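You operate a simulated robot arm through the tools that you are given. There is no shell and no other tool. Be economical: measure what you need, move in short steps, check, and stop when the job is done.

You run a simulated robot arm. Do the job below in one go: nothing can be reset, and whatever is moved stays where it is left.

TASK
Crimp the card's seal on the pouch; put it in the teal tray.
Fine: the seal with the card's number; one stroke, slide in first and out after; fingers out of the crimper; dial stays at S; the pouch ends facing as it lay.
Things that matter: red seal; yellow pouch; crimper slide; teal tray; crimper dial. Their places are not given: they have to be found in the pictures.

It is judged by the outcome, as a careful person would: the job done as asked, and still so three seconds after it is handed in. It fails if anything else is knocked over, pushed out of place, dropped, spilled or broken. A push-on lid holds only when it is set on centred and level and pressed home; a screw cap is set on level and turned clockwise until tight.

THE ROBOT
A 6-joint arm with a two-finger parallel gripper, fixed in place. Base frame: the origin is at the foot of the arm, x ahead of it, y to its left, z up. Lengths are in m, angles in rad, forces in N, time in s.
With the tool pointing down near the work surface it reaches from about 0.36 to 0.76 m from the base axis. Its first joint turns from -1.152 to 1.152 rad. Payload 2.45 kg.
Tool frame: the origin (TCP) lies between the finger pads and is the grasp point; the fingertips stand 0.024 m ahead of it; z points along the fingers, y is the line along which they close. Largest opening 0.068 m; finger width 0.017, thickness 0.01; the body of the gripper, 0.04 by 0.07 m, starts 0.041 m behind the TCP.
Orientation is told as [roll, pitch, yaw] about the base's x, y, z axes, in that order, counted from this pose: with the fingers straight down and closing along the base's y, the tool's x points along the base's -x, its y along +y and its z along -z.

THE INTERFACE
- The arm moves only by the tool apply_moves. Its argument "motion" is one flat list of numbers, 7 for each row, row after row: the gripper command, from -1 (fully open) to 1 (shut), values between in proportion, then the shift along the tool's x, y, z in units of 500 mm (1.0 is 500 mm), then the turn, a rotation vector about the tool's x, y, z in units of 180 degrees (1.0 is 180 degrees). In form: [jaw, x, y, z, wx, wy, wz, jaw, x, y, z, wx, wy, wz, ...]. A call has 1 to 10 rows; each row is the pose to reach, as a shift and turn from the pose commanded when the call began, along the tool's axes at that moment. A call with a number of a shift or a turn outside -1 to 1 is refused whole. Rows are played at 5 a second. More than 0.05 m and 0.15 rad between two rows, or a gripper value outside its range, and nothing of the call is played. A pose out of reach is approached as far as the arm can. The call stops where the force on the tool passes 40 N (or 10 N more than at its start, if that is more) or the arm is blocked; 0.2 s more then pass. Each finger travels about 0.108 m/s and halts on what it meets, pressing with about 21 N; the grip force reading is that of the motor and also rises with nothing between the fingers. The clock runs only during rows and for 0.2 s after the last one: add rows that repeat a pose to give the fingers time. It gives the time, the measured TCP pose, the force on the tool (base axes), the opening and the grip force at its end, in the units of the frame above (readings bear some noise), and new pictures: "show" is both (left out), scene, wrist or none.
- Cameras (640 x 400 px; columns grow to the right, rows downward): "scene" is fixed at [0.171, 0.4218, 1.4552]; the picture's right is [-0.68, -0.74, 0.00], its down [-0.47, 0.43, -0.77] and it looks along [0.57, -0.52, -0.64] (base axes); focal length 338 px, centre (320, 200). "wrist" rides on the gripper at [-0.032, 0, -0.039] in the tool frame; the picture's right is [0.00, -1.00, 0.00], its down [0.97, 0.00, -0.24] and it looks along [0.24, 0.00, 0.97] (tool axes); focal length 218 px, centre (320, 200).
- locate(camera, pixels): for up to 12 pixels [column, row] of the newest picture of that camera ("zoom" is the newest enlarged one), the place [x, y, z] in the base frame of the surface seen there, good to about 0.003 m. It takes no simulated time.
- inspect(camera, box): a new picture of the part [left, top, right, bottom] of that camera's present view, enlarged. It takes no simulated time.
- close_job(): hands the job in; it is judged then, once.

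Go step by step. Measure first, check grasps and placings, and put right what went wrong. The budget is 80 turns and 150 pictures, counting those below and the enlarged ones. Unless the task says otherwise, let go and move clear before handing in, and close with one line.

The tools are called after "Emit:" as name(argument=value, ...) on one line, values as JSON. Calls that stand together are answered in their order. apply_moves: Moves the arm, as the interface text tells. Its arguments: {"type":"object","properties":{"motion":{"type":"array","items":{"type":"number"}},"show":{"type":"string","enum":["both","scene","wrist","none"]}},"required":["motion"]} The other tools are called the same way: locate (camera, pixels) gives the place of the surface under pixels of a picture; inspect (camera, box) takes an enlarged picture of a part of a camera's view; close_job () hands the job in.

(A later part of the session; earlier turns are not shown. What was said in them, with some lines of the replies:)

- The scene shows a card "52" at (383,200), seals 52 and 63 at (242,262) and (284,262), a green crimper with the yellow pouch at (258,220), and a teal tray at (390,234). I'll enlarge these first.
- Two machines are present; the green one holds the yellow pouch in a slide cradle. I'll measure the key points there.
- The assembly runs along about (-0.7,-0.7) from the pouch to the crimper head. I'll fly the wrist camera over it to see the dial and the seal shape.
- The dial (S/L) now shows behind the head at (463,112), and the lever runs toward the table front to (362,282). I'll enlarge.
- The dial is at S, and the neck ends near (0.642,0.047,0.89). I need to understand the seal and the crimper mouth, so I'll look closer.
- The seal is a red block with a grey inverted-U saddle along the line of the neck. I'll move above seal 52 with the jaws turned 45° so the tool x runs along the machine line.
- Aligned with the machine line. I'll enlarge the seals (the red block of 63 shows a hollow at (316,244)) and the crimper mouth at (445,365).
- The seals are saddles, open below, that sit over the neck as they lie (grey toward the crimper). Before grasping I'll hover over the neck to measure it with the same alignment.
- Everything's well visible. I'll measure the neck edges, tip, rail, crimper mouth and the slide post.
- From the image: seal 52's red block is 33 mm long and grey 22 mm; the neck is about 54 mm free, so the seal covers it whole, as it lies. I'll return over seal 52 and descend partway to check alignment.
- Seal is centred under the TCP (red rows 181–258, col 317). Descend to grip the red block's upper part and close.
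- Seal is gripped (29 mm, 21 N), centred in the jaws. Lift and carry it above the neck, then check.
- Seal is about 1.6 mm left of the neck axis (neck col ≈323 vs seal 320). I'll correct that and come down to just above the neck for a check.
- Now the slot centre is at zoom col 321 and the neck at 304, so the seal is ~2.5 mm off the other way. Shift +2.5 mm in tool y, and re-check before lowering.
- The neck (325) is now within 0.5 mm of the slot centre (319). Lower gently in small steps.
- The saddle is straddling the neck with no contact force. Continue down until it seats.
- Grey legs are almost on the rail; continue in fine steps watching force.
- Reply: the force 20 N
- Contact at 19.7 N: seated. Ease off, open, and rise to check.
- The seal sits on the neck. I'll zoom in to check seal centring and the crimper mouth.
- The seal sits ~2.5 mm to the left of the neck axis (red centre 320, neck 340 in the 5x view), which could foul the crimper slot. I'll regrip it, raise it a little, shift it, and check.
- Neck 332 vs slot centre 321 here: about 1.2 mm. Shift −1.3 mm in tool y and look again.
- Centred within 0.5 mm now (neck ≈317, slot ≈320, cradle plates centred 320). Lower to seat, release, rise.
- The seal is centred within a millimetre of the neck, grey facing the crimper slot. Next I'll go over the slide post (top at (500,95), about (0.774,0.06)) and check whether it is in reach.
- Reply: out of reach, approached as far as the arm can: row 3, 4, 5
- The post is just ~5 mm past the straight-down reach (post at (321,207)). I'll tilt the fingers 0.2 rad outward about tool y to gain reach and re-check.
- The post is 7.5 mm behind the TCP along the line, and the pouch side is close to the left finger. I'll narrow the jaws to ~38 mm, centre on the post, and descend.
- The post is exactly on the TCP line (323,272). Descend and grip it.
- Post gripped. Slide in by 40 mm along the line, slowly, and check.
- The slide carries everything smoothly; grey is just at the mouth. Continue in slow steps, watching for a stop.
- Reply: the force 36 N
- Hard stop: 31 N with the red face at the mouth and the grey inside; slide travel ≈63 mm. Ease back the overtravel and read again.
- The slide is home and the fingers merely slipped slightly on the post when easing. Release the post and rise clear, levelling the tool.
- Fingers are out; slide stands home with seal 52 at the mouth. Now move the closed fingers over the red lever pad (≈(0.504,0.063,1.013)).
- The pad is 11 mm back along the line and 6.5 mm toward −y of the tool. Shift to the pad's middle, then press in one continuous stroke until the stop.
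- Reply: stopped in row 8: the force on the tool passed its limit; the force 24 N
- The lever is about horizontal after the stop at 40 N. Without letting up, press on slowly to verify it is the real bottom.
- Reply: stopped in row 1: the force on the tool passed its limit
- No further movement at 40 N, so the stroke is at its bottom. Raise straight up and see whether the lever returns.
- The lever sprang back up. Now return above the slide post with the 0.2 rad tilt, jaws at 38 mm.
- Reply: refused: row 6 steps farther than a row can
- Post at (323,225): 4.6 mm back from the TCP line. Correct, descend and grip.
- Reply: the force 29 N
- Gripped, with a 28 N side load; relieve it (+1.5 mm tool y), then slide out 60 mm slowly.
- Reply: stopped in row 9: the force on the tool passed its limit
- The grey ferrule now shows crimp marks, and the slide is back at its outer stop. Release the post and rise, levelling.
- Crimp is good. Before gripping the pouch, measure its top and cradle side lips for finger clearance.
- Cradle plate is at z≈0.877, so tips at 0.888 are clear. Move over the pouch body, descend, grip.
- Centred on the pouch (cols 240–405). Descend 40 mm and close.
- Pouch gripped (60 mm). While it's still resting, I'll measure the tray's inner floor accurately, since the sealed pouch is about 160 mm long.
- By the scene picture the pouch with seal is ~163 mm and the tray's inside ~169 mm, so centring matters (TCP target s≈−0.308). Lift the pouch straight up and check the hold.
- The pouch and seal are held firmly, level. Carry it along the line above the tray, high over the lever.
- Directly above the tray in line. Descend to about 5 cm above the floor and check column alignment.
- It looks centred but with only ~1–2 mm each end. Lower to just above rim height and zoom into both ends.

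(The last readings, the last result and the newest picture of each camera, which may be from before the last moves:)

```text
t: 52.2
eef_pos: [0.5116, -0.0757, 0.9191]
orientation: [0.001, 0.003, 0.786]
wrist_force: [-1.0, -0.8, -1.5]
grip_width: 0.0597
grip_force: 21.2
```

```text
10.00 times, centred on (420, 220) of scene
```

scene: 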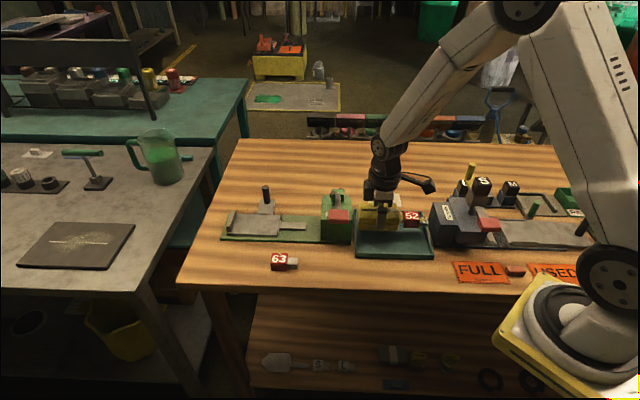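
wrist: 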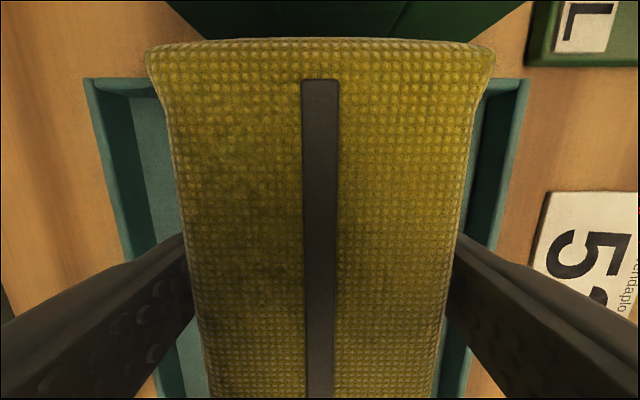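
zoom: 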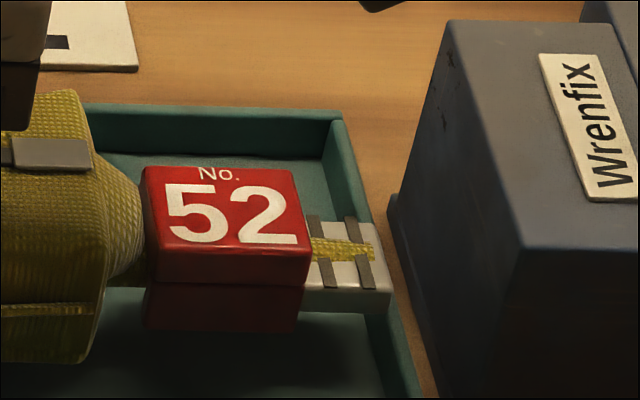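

Right end: the grey corner (390,300) is about over the rim's inner edge; left end has a small gap (~3 mm). Zoom further on both ends.

Emit:
inspect(camera="scene", box=[418, 212, 442, 242])

Emit:
inspect(camera="scene", box=[348, 210, 372, 240])

```text
13.33 times, centred on (430, 227) of scene
```

zoom: 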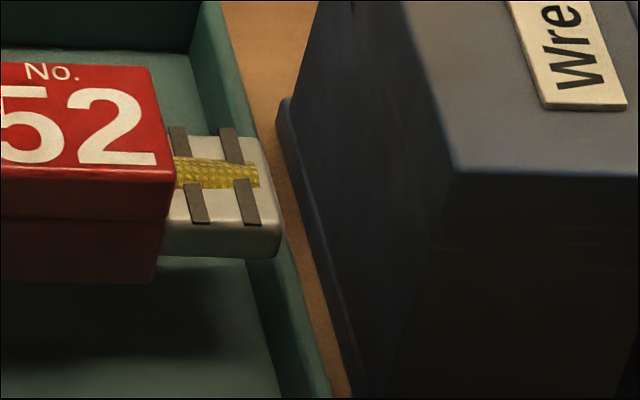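

```text
13.33 times, centred on (360, 225) of scene
```

zoom: 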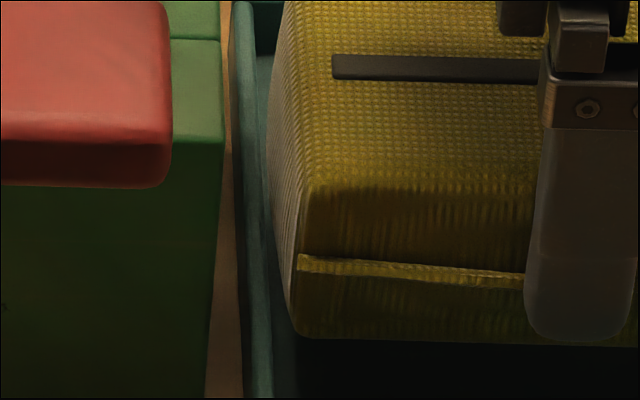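

By these zooms the grey clears the rim by only ~0.7 mm while the pouch's lower back has ~4 mm. Shift 1.7 mm back and lower gently.

Emit:
apply_moves(motion=[1, -0.0034, 0, 0, 0, 0, 0, 1, -0.0034, 0, 0.01, 0, 0, 0, 1, -0.0034, 0, 0.018, 0, 0, 0, 1, -0.0034, 0, 0.018, 0, 0, 0], show="none")

Emit:
inspect(camera="scene", box=[418, 212, 442, 242])

Emit:
inspect(camera="scene", box=[348, 210, 372, 240])

```text
t: 53.2
eef_pos: [0.5138, -0.0742, 0.9087]
orientation: [-0.002, -0.002, 0.784]
wrist_force: [-2.5, -7.1, 15.9]
grip_width: 0.0598
grip_force: 21.1
```

```text
13.33 times, centred on (430, 227) of scene
```

zoom: 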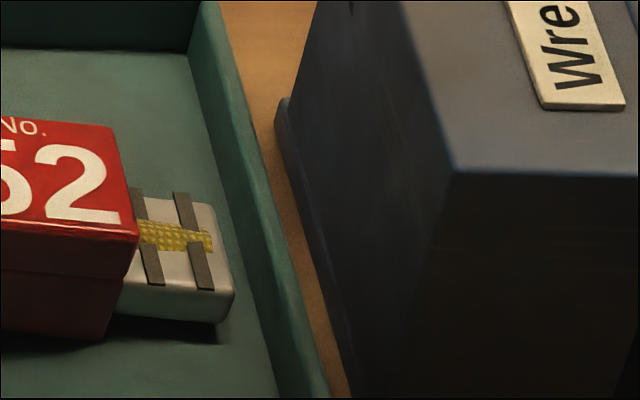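

```text
13.33 times, centred on (360, 225) of scene
```

zoom: 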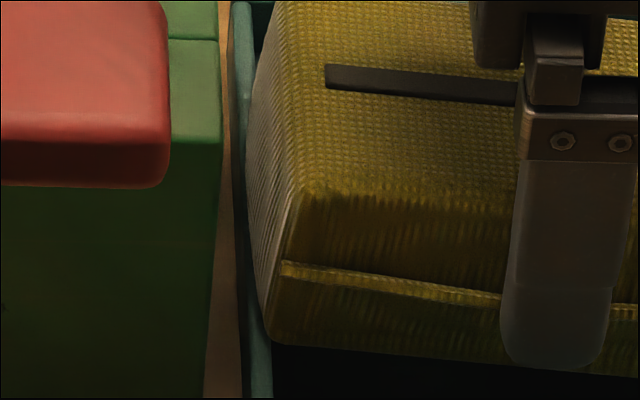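

Now the back touches the left wall (16 N) while the grey has ~7 mm spare. Raise, shift +3.5 mm, and look again.

Emit:
apply_moves(motion=[1, 0, 0, -0.016, 0, 0, 0, 1, 0.007, 0, -0.016, 0, 0, 0, 1, 0.007, 0, -0.016, 0, 0, 0, 1, 0.007, 0, -0.004, 0, 0, 0, 1, 0.007, 0, -0.004, 0, 0, 0], show="none")

Emit:
inspect(camera="scene", box=[418, 212, 442, 242])

Emit:
inspect(camera="scene", box=[348, 210, 372, 240])

```text
t: 54.4
eef_pos: [0.5119, -0.0762, 0.9122]
orientation: [-0.001, 0.001, 0.787]
wrist_force: [0.4, -0.7, -2.0]
grip_width: 0.0599
grip_force: 20.9
```

```text
13.33 times, centred on (430, 227) of scene
```

zoom: 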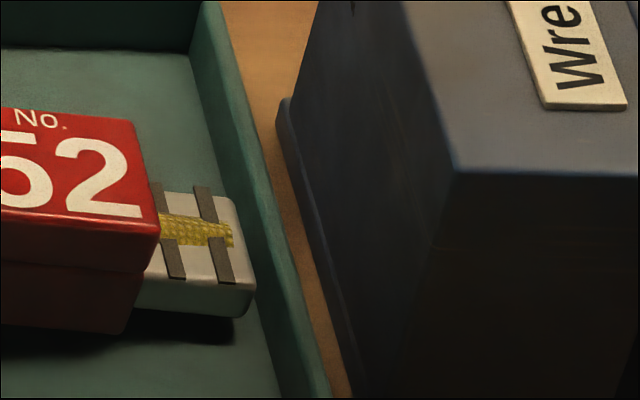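

```text
13.33 times, centred on (360, 225) of scene
```

zoom: 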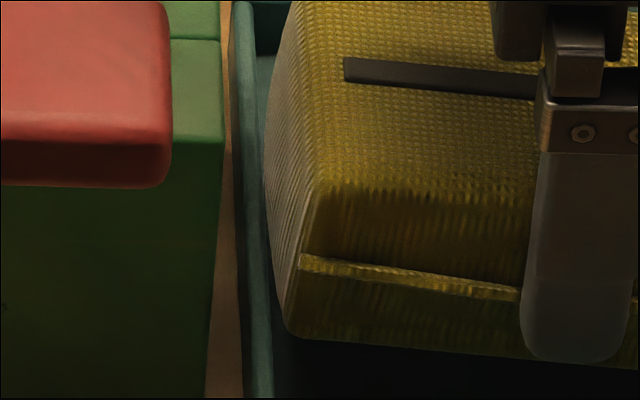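

Both ends now lie inside the walls (left gap ~3 mm at the bottom, right ~2 mm). Lower onto the floor slowly.

Emit:
apply_moves(motion=[1, 0, 0, 0.005, 0, 0, 0, 1, 0, 0, 0.01, 0, 0, 0, 1, 0, 0, 0.014, 0, 0, 0, 1, 0, 0, 0.014, 0, 0, 0], show="none")

Emit:
inspect(camera="scene", box=[345, 195, 445, 265])

Emit:
inspect(camera="scene", box=[348, 210, 372, 240])

```text
t: 55.4
eef_pos: [0.512, -0.0762, 0.9059]
orientation: [-0.004, -0.001, 0.786]
wrist_force: [1.4, 1.5, 31.6]
grip_width: 0.0602
grip_force: 21.4
```

```text
5.71 times, centred on (395, 230) of scene
```

zoom: 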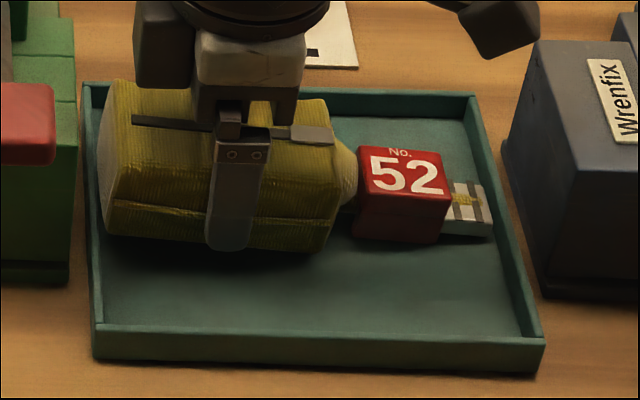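

```text
13.33 times, centred on (360, 225) of scene
```

zoom: 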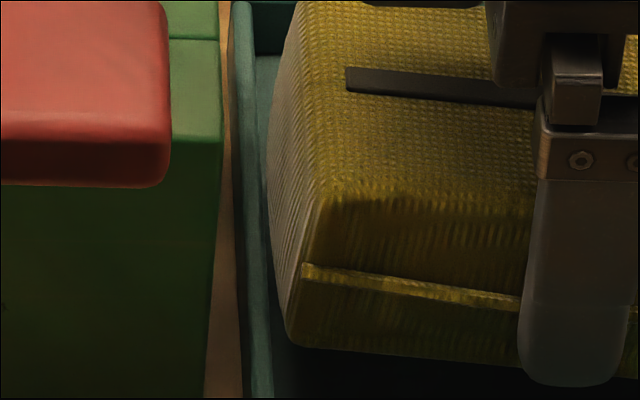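

Front is down while the back is still slightly high (pitched ~4° from the earlier touch). Ease, rotate the tool +0.07 rad about y to level it, and lower.

Emit:
apply_moves(motion=[1, 0, 0, -0.006, 0, 0, 0, 1, 0, 0, -0.006, 0, 0.022, 0, 1, 0, 0, -0.006, 0, 0.022, 0, 1, 0, 0, 0.002, 0, 0.022, 0, 1, 0, 0, 0.008, 0, 0.022, 0, 1, 0, 0, 0.008, 0, 0.022, 0], show="none")

Emit:
inspect(camera="scene", box=[345, 195, 445, 265])

Emit:
inspect(camera="scene", box=[348, 210, 372, 240])

```text
t: 56.8
eef_pos: [0.5092, -0.0741, 0.9006]
orientation: [0.002, 0.071, 0.789]
wrist_force: [-7.1, 5.0, 30.9]
grip_width: 0.0597
grip_force: 20.9
```

```text
5.71 times, centred on (395, 230) of scene
```

zoom: 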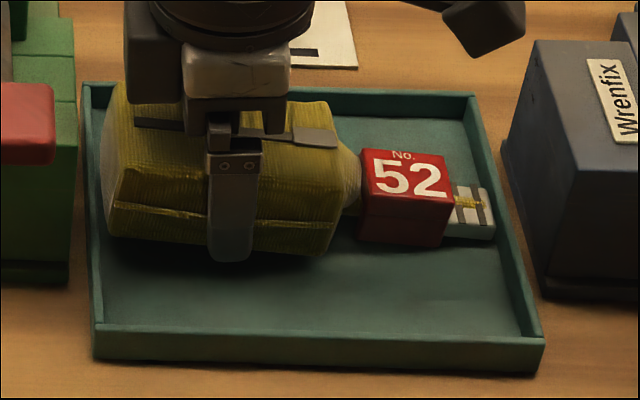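

```text
13.33 times, centred on (360, 225) of scene
```

zoom: 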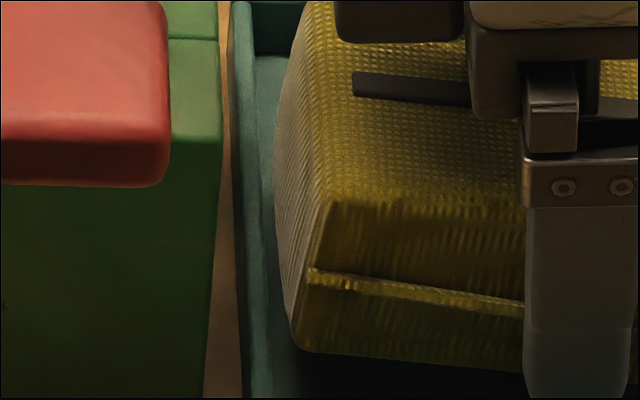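

Now in contact at 31 N, both ends inside. Ease and open, then rise straight up.

Emit:
apply_moves(motion=[1, 0, 0, 0.002, 0, 0.022, 0, 1, 0, 0, -0.004, 0, 0.01, 0, 1, 0, 0, -0.004, 0, 0, 0, -1, 0, 0, -0.004, 0, 0, 0, -1, 0, 0, -0.004, 0, 0, 0], show="scene")

Emit:
inspect(camera="scene", box=[345, 195, 445, 265])

```text
t: 58.0
eef_pos: [0.5101, -0.075, 0.9017]
orientation: [0.002, 0.07, 0.786]
wrist_force: [-0.5, 0.3, -0.5]
grip_width: 0.068
grip_force: 0.0
```

scene: 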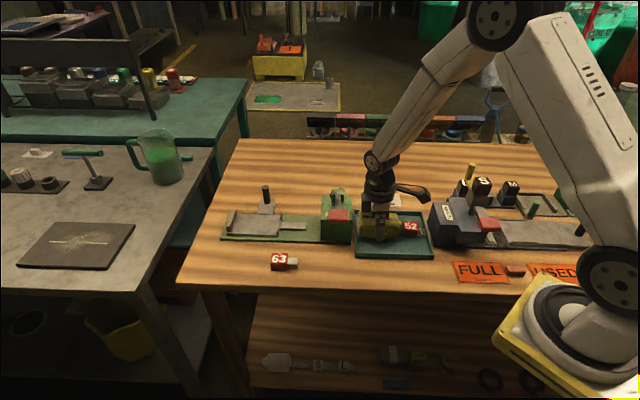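

```text
5.71 times, centred on (395, 230) of scene
```

zoom: 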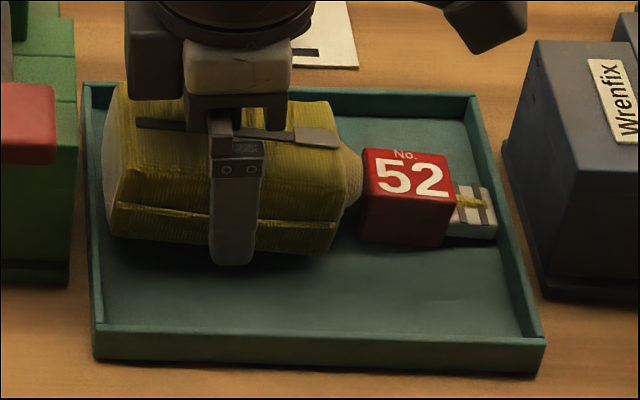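

Released. Rise vertically and level, then check.

Emit:
apply_moves(motion=[-1, 0.0056, 0, -0.08, 0, 0, 0, -1, 0.0112, 0, -0.16, 0, 0, 0, -1, 0.016, 0, -0.23, 0, -0.011, 0, -1, 0.016, 0, -0.31, 0, -0.022, 0, -1, -0.03, 0, -0.37, 0, -0.022, 0, -1, -0.03, 0, -0.37, 0, -0.022, 0])

Emit:
inspect(camera="scene", box=[345, 195, 445, 265])

Emit:
inspect(camera="wrist", box=[200, 60, 440, 330])

```text
t: 59.4
eef_pos: [0.5295, -0.0574, 1.0861]
orientation: [0.002, 0.001, 0.786]
wrist_force: [-0.6, 0.1, 0.6]
grip_width: 0.0681
grip_force: 0.0
```

scene: 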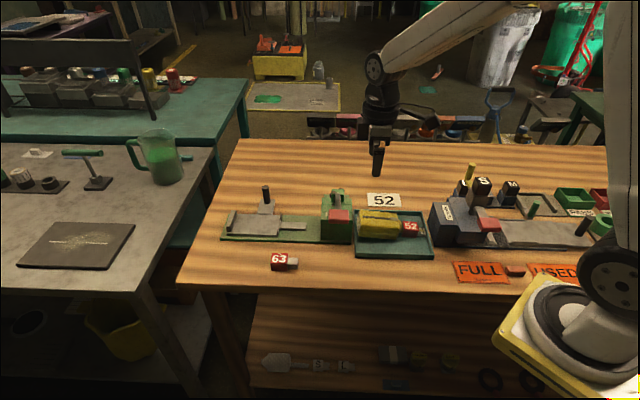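
wrist: 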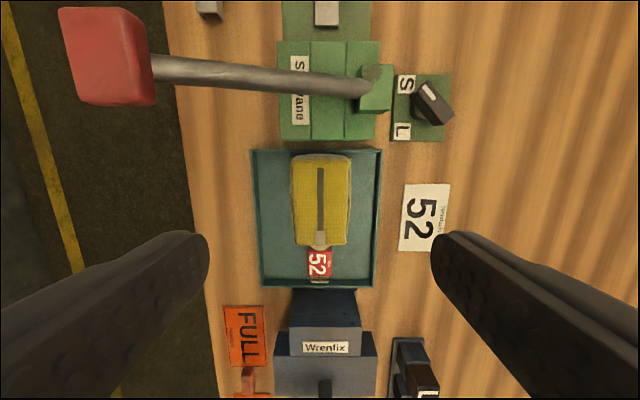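

```text
5.71 times, centred on (395, 230) of scene
```

zoom: 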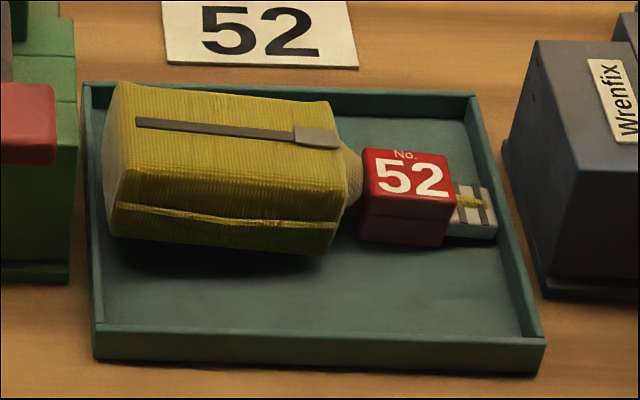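

```text
1.48 times, centred on (320, 195) of wrist
```

zoom: 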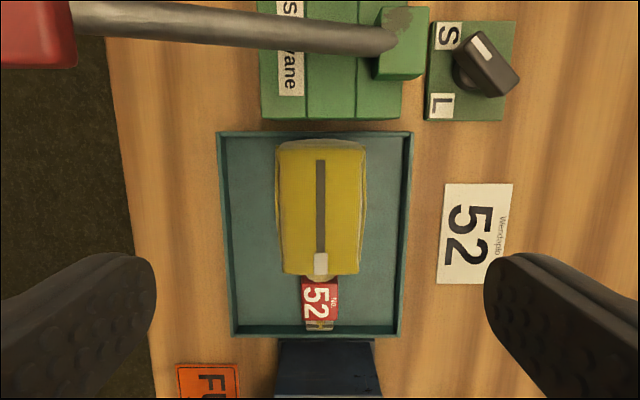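

The pouch lies in the tray, strap up, neck along the same line, dial untouched at S. I'll check that it lies flat.

Emit:
locate(camera="scene", pixels=[[367, 213], [372, 217], [390, 218], [400, 219], [410, 223], [418, 223], [424, 228], [368, 231], [398, 235], [427, 229]])

Emit:
inspect(camera="scene", box=[352, 205, 402, 245])

```text
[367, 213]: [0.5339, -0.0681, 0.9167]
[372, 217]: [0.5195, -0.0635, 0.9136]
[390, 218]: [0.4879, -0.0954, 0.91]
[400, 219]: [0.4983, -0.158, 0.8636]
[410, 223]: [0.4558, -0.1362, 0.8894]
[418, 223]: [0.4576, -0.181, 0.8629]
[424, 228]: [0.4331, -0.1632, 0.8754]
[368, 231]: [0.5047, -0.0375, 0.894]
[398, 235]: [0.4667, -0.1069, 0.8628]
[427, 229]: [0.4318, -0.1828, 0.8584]
```

```text
10.00 times, centred on (377, 225) of scene
```

zoom: 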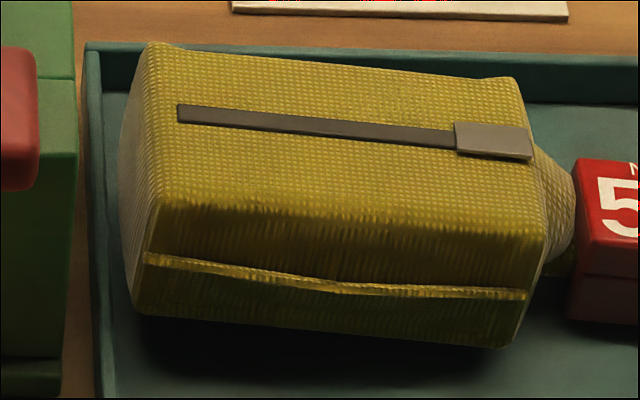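

The back's top is at z≈0.917 versus 0.904 if flat, so the pouch's back edge rests on the rear rim, with ~5 mm spare in front. I'll regrip, lift, level, and shift it forward ~3–4 mm.

Emit:
apply_moves(motion=[-1, 0.043, 0, 0.08, 0, 0, 0, -1, 0.043, 0, 0.16, 0, 0, 0, -1, 0.043, 0, 0.24, 0, 0, 0, -1, 0.043, 0, 0.31, 0, 0, 0, -1, 0.043, 0, 0.354, 0, 0, 0, -1, 0.043, 0, 0.354, 0, 0, 0, 1, 0.043, 0, 0.354, 0, 0, 0, 1, 0.043, 0, 0.354, 0, 0, 0, 1, 0.043, 0, 0.354, 0, 0, 0], show="wrist")

```text
t: 61.4
eef_pos: [0.5152, -0.0731, 0.911]
orientation: [0.001, 0.002, 0.787]
wrist_force: [-0.6, 0.5, -0.9]
grip_width: 0.06
grip_force: 21.1
```

wrist: 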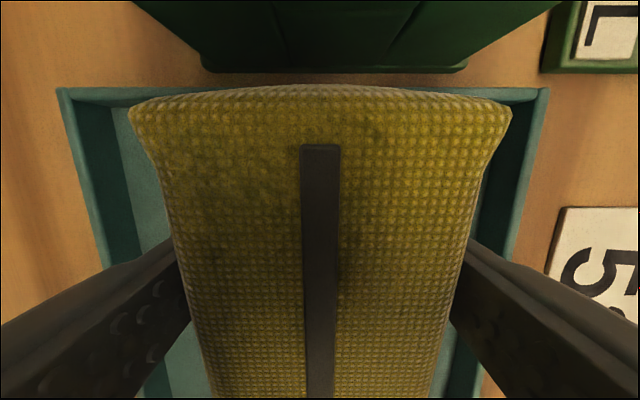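

Regripped; the pouch shows the back high (row 85). Lift 16 mm, rotate +0.09 rad, shift forward 3 mm, then look.

Emit:
apply_moves(motion=[1, 0, 0, -0.016, 0, 0, 0, 1, 0, 0, -0.034, 0, 0, 0, 1, 0.003, 0, -0.034, 0, 0.015, 0, 1, 0.006, 0, -0.034, 0, 0.029, 0, 1, 0.006, 0, -0.034, 0, 0.029, 0], show="none")

Emit:
inspect(camera="scene", box=[345, 185, 445, 255])

```text
t: 62.6
eef_pos: [0.5127, -0.0749, 0.9267]
orientation: [0.002, 0.093, 0.787]
wrist_force: [-0.6, 0.2, -1.4]
grip_width: 0.0598
grip_force: 21.4
```

```text
5.71 times, centred on (395, 220) of scene
```

zoom: 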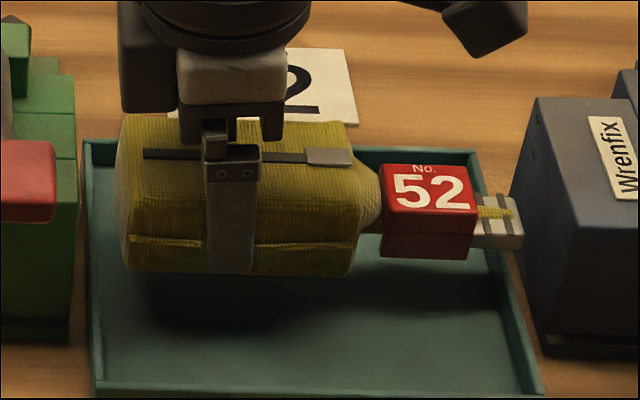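

The pouch is level now (strap nearly horizontal), but it stands ~8 mm too far forward. Shift back 8.5 mm and lower 12 mm, then compare the ends with the walls.

Emit:
apply_moves(motion=[1, -0.0169, 0, -0.0016, 0, 0, 0, 1, -0.0169, 0, -0.0016, 0, 0, 0, 1, -0.0181, 0, 0.01, 0, 0, 0, 1, -0.0192, 0, 0.0223, 0, 0, 0, 1, -0.0192, 0, 0.0223, 0, 0, 0], show="none")

Emit:
inspect(camera="scene", box=[418, 212, 442, 242])

Emit:
inspect(camera="scene", box=[348, 210, 372, 240])

```text
t: 63.8
eef_pos: [0.5188, -0.068, 0.9141]
orientation: [0.0, 0.092, 0.788]
wrist_force: [-0.2, 0.2, -1.2]
grip_width: 0.0598
grip_force: 21.0
```

```text
13.33 times, centred on (430, 227) of scene
```

zoom: 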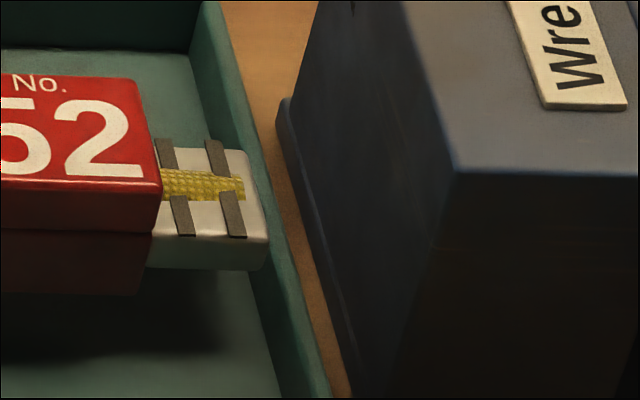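

```text
13.33 times, centred on (360, 225) of scene
```

zoom: 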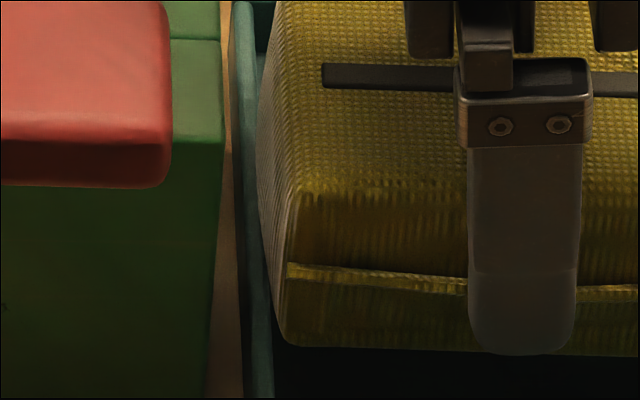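

Both ends are predicted ~1.3–1.5 mm inside the walls. Lower straight down to the floor.

Emit:
apply_moves(motion=[1, -0.0008, 0, 0.008, 0, 0, 0, 1, -0.0015, 0, 0.016, 0, 0, 0, 1, -0.002, 0, 0.021, 0, 0, 0, 1, -0.002, 0, 0.021, 0, 0, 0], show="none")

Emit:
inspect(camera="scene", box=[345, 195, 445, 265])

Emit:
inspect(camera="scene", box=[348, 210, 372, 240])

Emit:
inspect(camera="scene", box=[418, 212, 442, 242])

```text
t: 64.8
eef_pos: [0.5201, -0.0686, 0.9038]
orientation: [-0.004, 0.089, 0.786]
wrist_force: [0.0, -2.0, 31.4]
grip_width: 0.0599
grip_force: 21.4
```

```text
5.71 times, centred on (395, 230) of scene
```

zoom: 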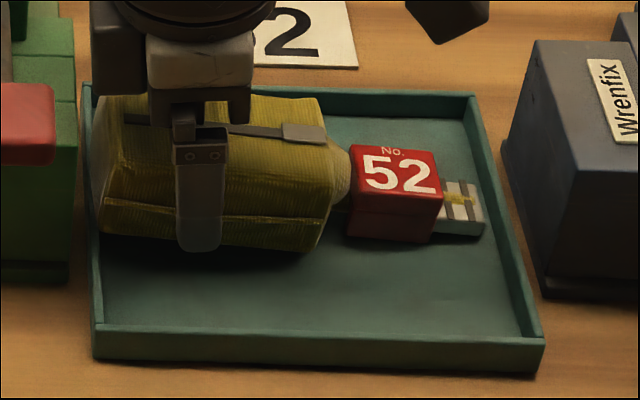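

```text
13.33 times, centred on (360, 225) of scene
```

zoom: 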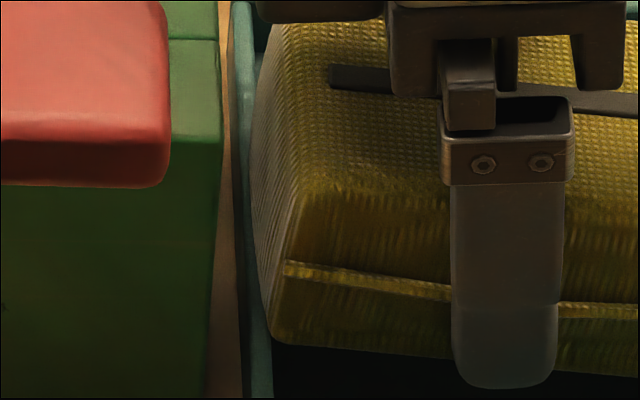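

```text
13.33 times, centred on (430, 227) of scene
```

zoom: 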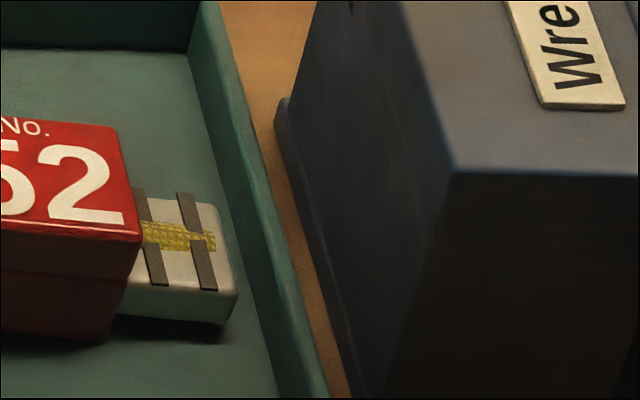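

The back caught the rear wall again: pouch plus seal is practically as long as the tray's inside. Release here, rise, and re-grip with the tool vertical and further forward.

Emit:
apply_moves(motion=[1, 0, 0, -0.006, 0, 0, 0, -1, 0, 0, -0.006, 0, 0, 0, -1, 0, 0, -0.006, 0, 0, 0, -1, 0.008, 0, -0.08, 0, 0, 0, -1, 0.016, 0, -0.16, 0, -0.014, 0, -1, 0.03, 0, -0.24, 0, -0.028, 0, -1, 0.03, 0, -0.3, 0, -0.028, 0, -1, 0.03, 0, -0.3, 0, -0.028, 0], show="wrist")

Emit:
inspect(camera="wrist", box=[220, 120, 420, 320])

```text
t: 66.6
eef_pos: [0.5161, -0.0679, 1.0531]
orientation: [0.003, 0.004, 0.788]
wrist_force: [-0.1, 0.6, -0.1]
grip_width: 0.0683
grip_force: 0.1
```

wrist: 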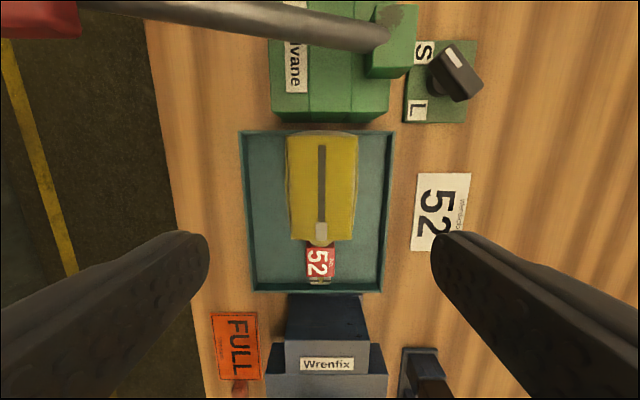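

```text
2.00 times, centred on (320, 220) of wrist
```

zoom: 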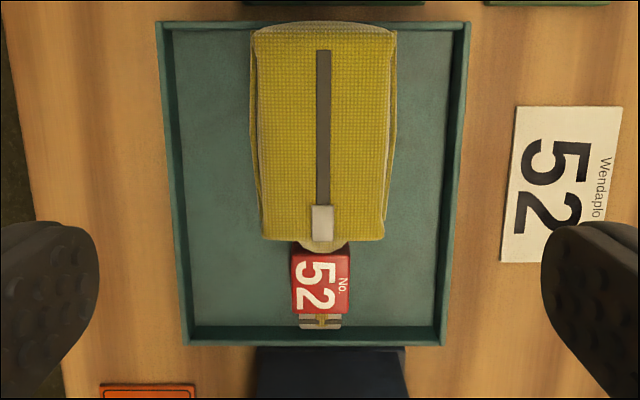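

From above, the wrist view shows ~5–7 mm spare in front of the grey and the back overlapping the rear rim by ~1–4 mm, so it should fit if set down level ~4 mm further forward. Regrip vertically.

Emit:
apply_moves(motion=[-1, 0.01, -0.001, 0.08, 0, 0, 0, -1, 0.01, -0.001, 0.16, 0, 0, 0, -1, 0.01, -0.001, 0.24, 0, 0, 0, -1, 0.01, -0.001, 0.29, 0, 0, 0, -1, 0.01, -0.001, 0.29, 0, 0, 0, 1, 0.01, -0.001, 0.29, 0, 0, 0, 1, 0.01, -0.001, 0.29, 0, 0, 0, 1, 0.01, -0.001, 0.29, 0, 0, 0, 1, 0.01, -0.001, 0.27, 0, 0, 0, 1, 0.01, -0.001, 0.254, 0, 0, 0], show="none")

Emit:
apply_moves(motion=[1, 0.004, 0, 0, 0, 0.013, 0, 1, 0.008, 0, 0, 0, 0.027, 0, 1, 0.008, 0, 0, 0, 0.027, 0], show="none")

Emit:
inspect(camera="scene", box=[345, 190, 445, 260])

```text
t: 68.8
eef_pos: [0.5159, -0.0729, 0.9264]
orientation: [0.001, 0.003, 0.787]
wrist_force: [0.1, 0.3, -1.7]
grip_width: 0.0596
grip_force: 21.2
```

```text
t: 69.6
eef_pos: [0.5134, -0.0746, 0.9273]
orientation: [0.002, 0.088, 0.786]
wrist_force: [0.8, -0.4, -1.6]
grip_width: 0.0599
grip_force: 21.2
```

```text
5.71 times, centred on (395, 225) of scene
```

zoom: 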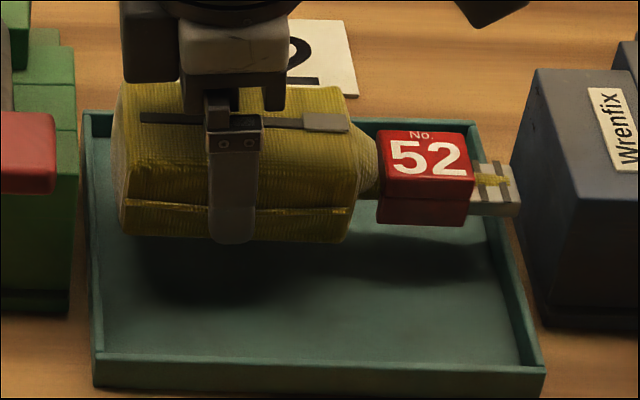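

Level again. By the scene picture the grey would land ~5 mm past the wall here, so shift back 4.5 mm and lower 12 mm, then look closely.

Emit:
apply_moves(motion=[1, -0.009, 0, -0.0008, 0, 0, 0, 1, -0.009, 0, -0.0008, 0, 0, 0, 1, -0.01, 0, 0.012, 0, 0, 0, 1, -0.0111, 0, 0.0231, 0, 0, 0, 1, -0.0111, 0, 0.0231, 0, 0, 0], show="none")

Emit:
inspect(camera="scene", box=[418, 212, 442, 242])

Emit:
inspect(camera="scene", box=[348, 210, 372, 240])

```text
t: 70.8
eef_pos: [0.5142, -0.0733, 0.9164]
orientation: [0.001, 0.091, 0.786]
wrist_force: [0.0, -0.2, -2.6]
grip_width: 0.0598
grip_force: 21.2
```

```text
13.33 times, centred on (430, 227) of scene
```

zoom: 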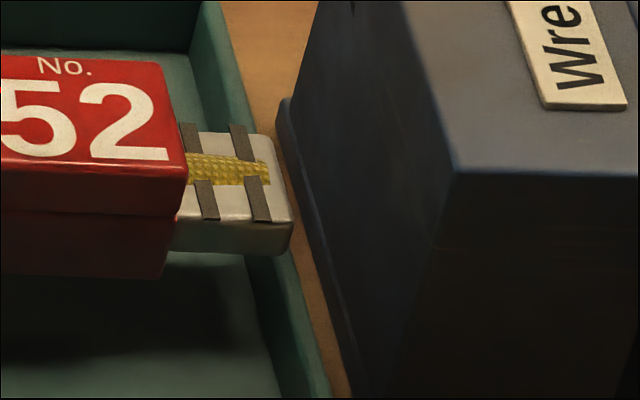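

```text
13.33 times, centred on (360, 225) of scene
```

zoom: 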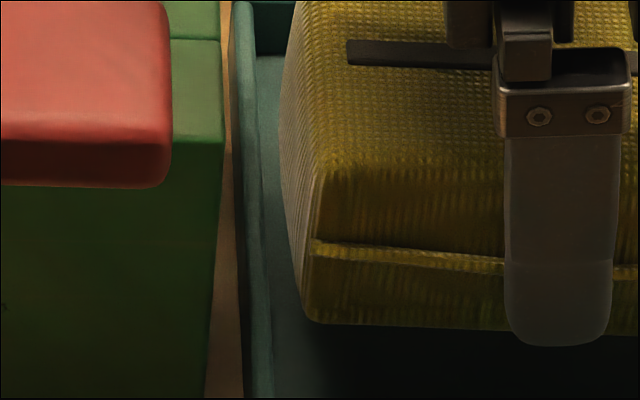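

Now the grey overlaps the front wall by ~2.4 mm and the back has ~2.6 mm, i.e. the exact fit is 2.3 mm further back. Shift that and lower steadily.

Emit:
apply_moves(motion=[1, -0.0046, 0, -0.0004, 0, 0, 0, 1, -0.0046, 0, -0.0004, 0, 0, 0, 1, -0.0054, 0, 0.009, 0, 0, 0, 1, -0.0062, 0, 0.018, 0, 0, 0, 1, -0.007, 0, 0.026, 0, 0, 0, 1, -0.007, 0, 0.026, 0, 0, 0], show="none")

Emit:
inspect(camera="scene", box=[345, 195, 445, 265])

```text
t: 72.2
eef_pos: [0.5176, -0.0717, 0.9024]
orientation: [-0.004, 0.086, 0.787]
wrist_force: [-1.5, -1.2, 30.6]
grip_width: 0.06
grip_force: 20.9
```

```text
5.71 times, centred on (395, 230) of scene
```

zoom: 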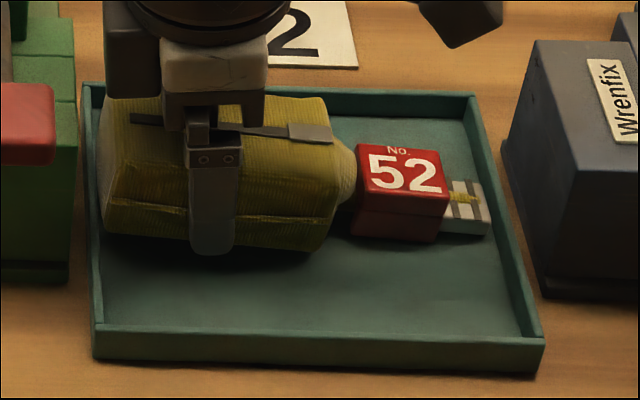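

It again hangs by the rear edge, overlapping only marginally, with ~2 mm spare in front. I'll nudge it 2 mm forward, release, and then press the rear top gently down so the rounded edge slides inside.

Emit:
apply_moves(motion=[1, 0, 0, -0.006, 0, 0, 0, 1, 0.005, 0, -0.006, 0, 0, 0, 1, 0.005, 0, -0.006, 0, 0, 0, -1, 0.005, 0, -0.006, 0, 0, 0, -1, 0.005, 0, -0.006, 0, 0, 0, -1, 0.012, 0, -0.08, 0, -0.009, 0, -1, 0.02, 0, -0.16, 0, -0.018, 0, -1, 0.03, 0, -0.22, 0, -0.028, 0, -1, 0.03, 0, -0.22, 0, -0.028, 0], show="wrist")

Emit:
inspect(camera="scene", box=[345, 195, 445, 265])

Emit:
locate(camera="wrist", pixels=[[300, 130], [340, 130], [300, 160], [340, 160], [300, 200], [340, 200], [340, 230], [320, 270]])

```text
t: 74.2
eef_pos: [0.5113, -0.074, 1.0123]
orientation: [0.002, -0.001, 0.787]
wrist_force: [-0.2, 0.2, 0.2]
grip_width: 0.0681
grip_force: 0.0
```

wrist: 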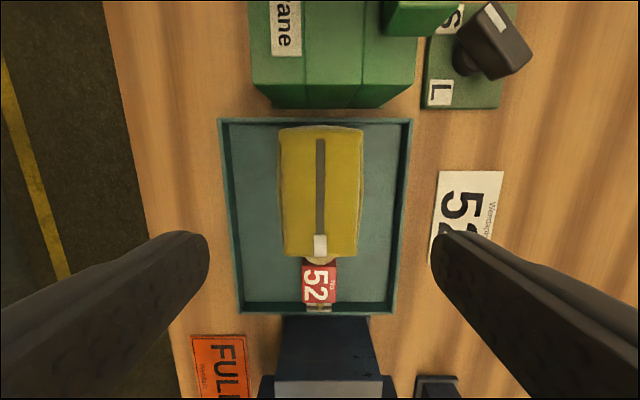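

```text
5.71 times, centred on (395, 230) of scene
```

zoom: 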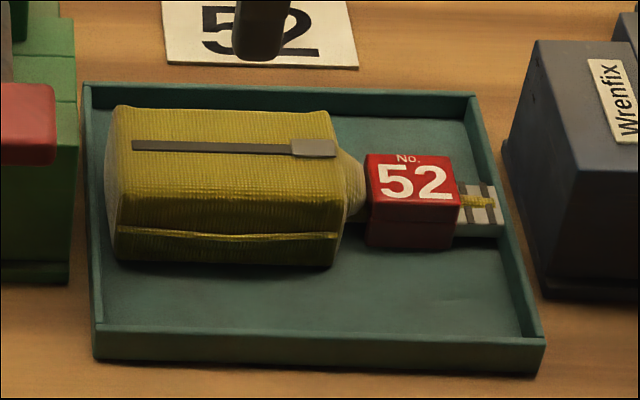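

```text
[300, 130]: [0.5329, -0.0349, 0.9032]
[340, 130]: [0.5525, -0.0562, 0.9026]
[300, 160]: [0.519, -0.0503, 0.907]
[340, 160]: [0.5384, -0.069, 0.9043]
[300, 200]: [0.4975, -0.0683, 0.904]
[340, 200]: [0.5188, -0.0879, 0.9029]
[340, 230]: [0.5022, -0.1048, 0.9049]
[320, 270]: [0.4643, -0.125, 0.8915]
```

It dropped flat: the top reads z≈0.903–0.905 all along, and the seal end is inside the wall. Move the arm clear and make a final check.

Emit:
apply_moves(motion=[-1, 0, 0, -0.08, 0, 0, 0, -1, 0, 0, -0.16, 0, 0, 0, -1, 0, 0, -0.24, 0, 0, 0, -1, 0.04, 0, -0.3, 0, 0, 0, -1, 0.04, 0, -0.3, 0, 0, 0])

Emit:
inspect(camera="scene", box=[215, 160, 455, 290])

Emit:
inspect(camera="wrist", box=[220, 60, 440, 280])

```text
t: 75.4
eef_pos: [0.4985, -0.0852, 1.1628]
orientation: [0.001, 0.002, 0.79]
wrist_force: [-0.1, -0.5, 0.1]
grip_width: 0.0681
grip_force: 0.0
```

scene: 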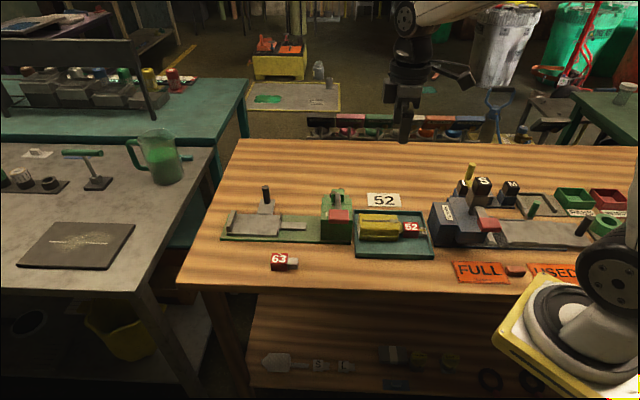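
wrist: 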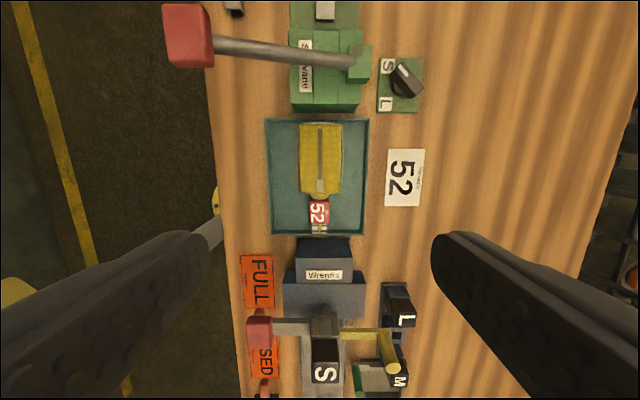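

```text
2.67 times, centred on (335, 225) of scene
```

zoom: 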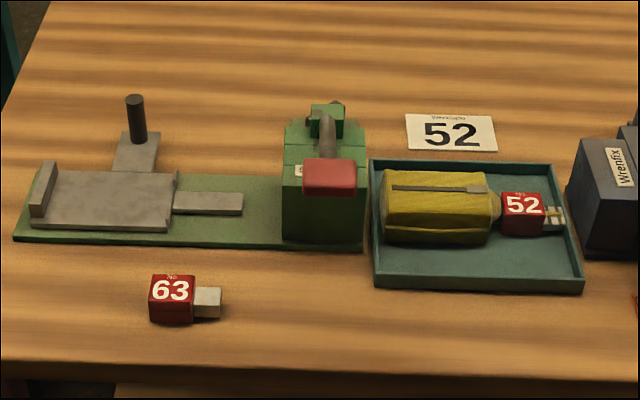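

```text
1.82 times, centred on (330, 170) of wrist
```

zoom: 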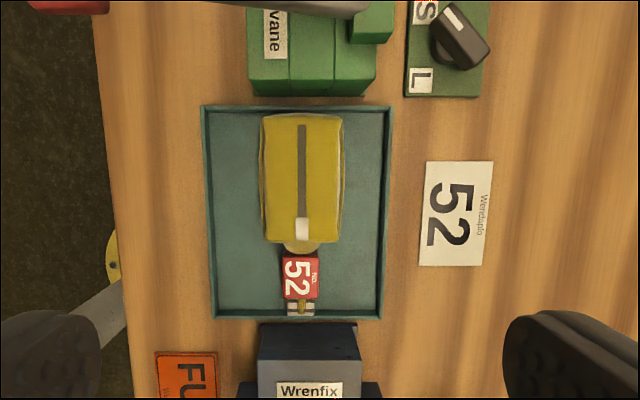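

The final pictures show the pouch flat in the tray with crimped seal 52, strap up and neck the same way. The slide is out, the lever is up, the dial is at S and seal 63 has not moved, so I'm handing in.

Emit:
close_job()

```text
The job is handed in.
```

Seal 52 is crimped on the pouch with one lever stroke: slide in first, out after, fingers clear of the crimper. The pouch lies flat in the teal tray, facing as it lay, and the dial is still at S; it took several tries to set it down because it fits the tray very closely.
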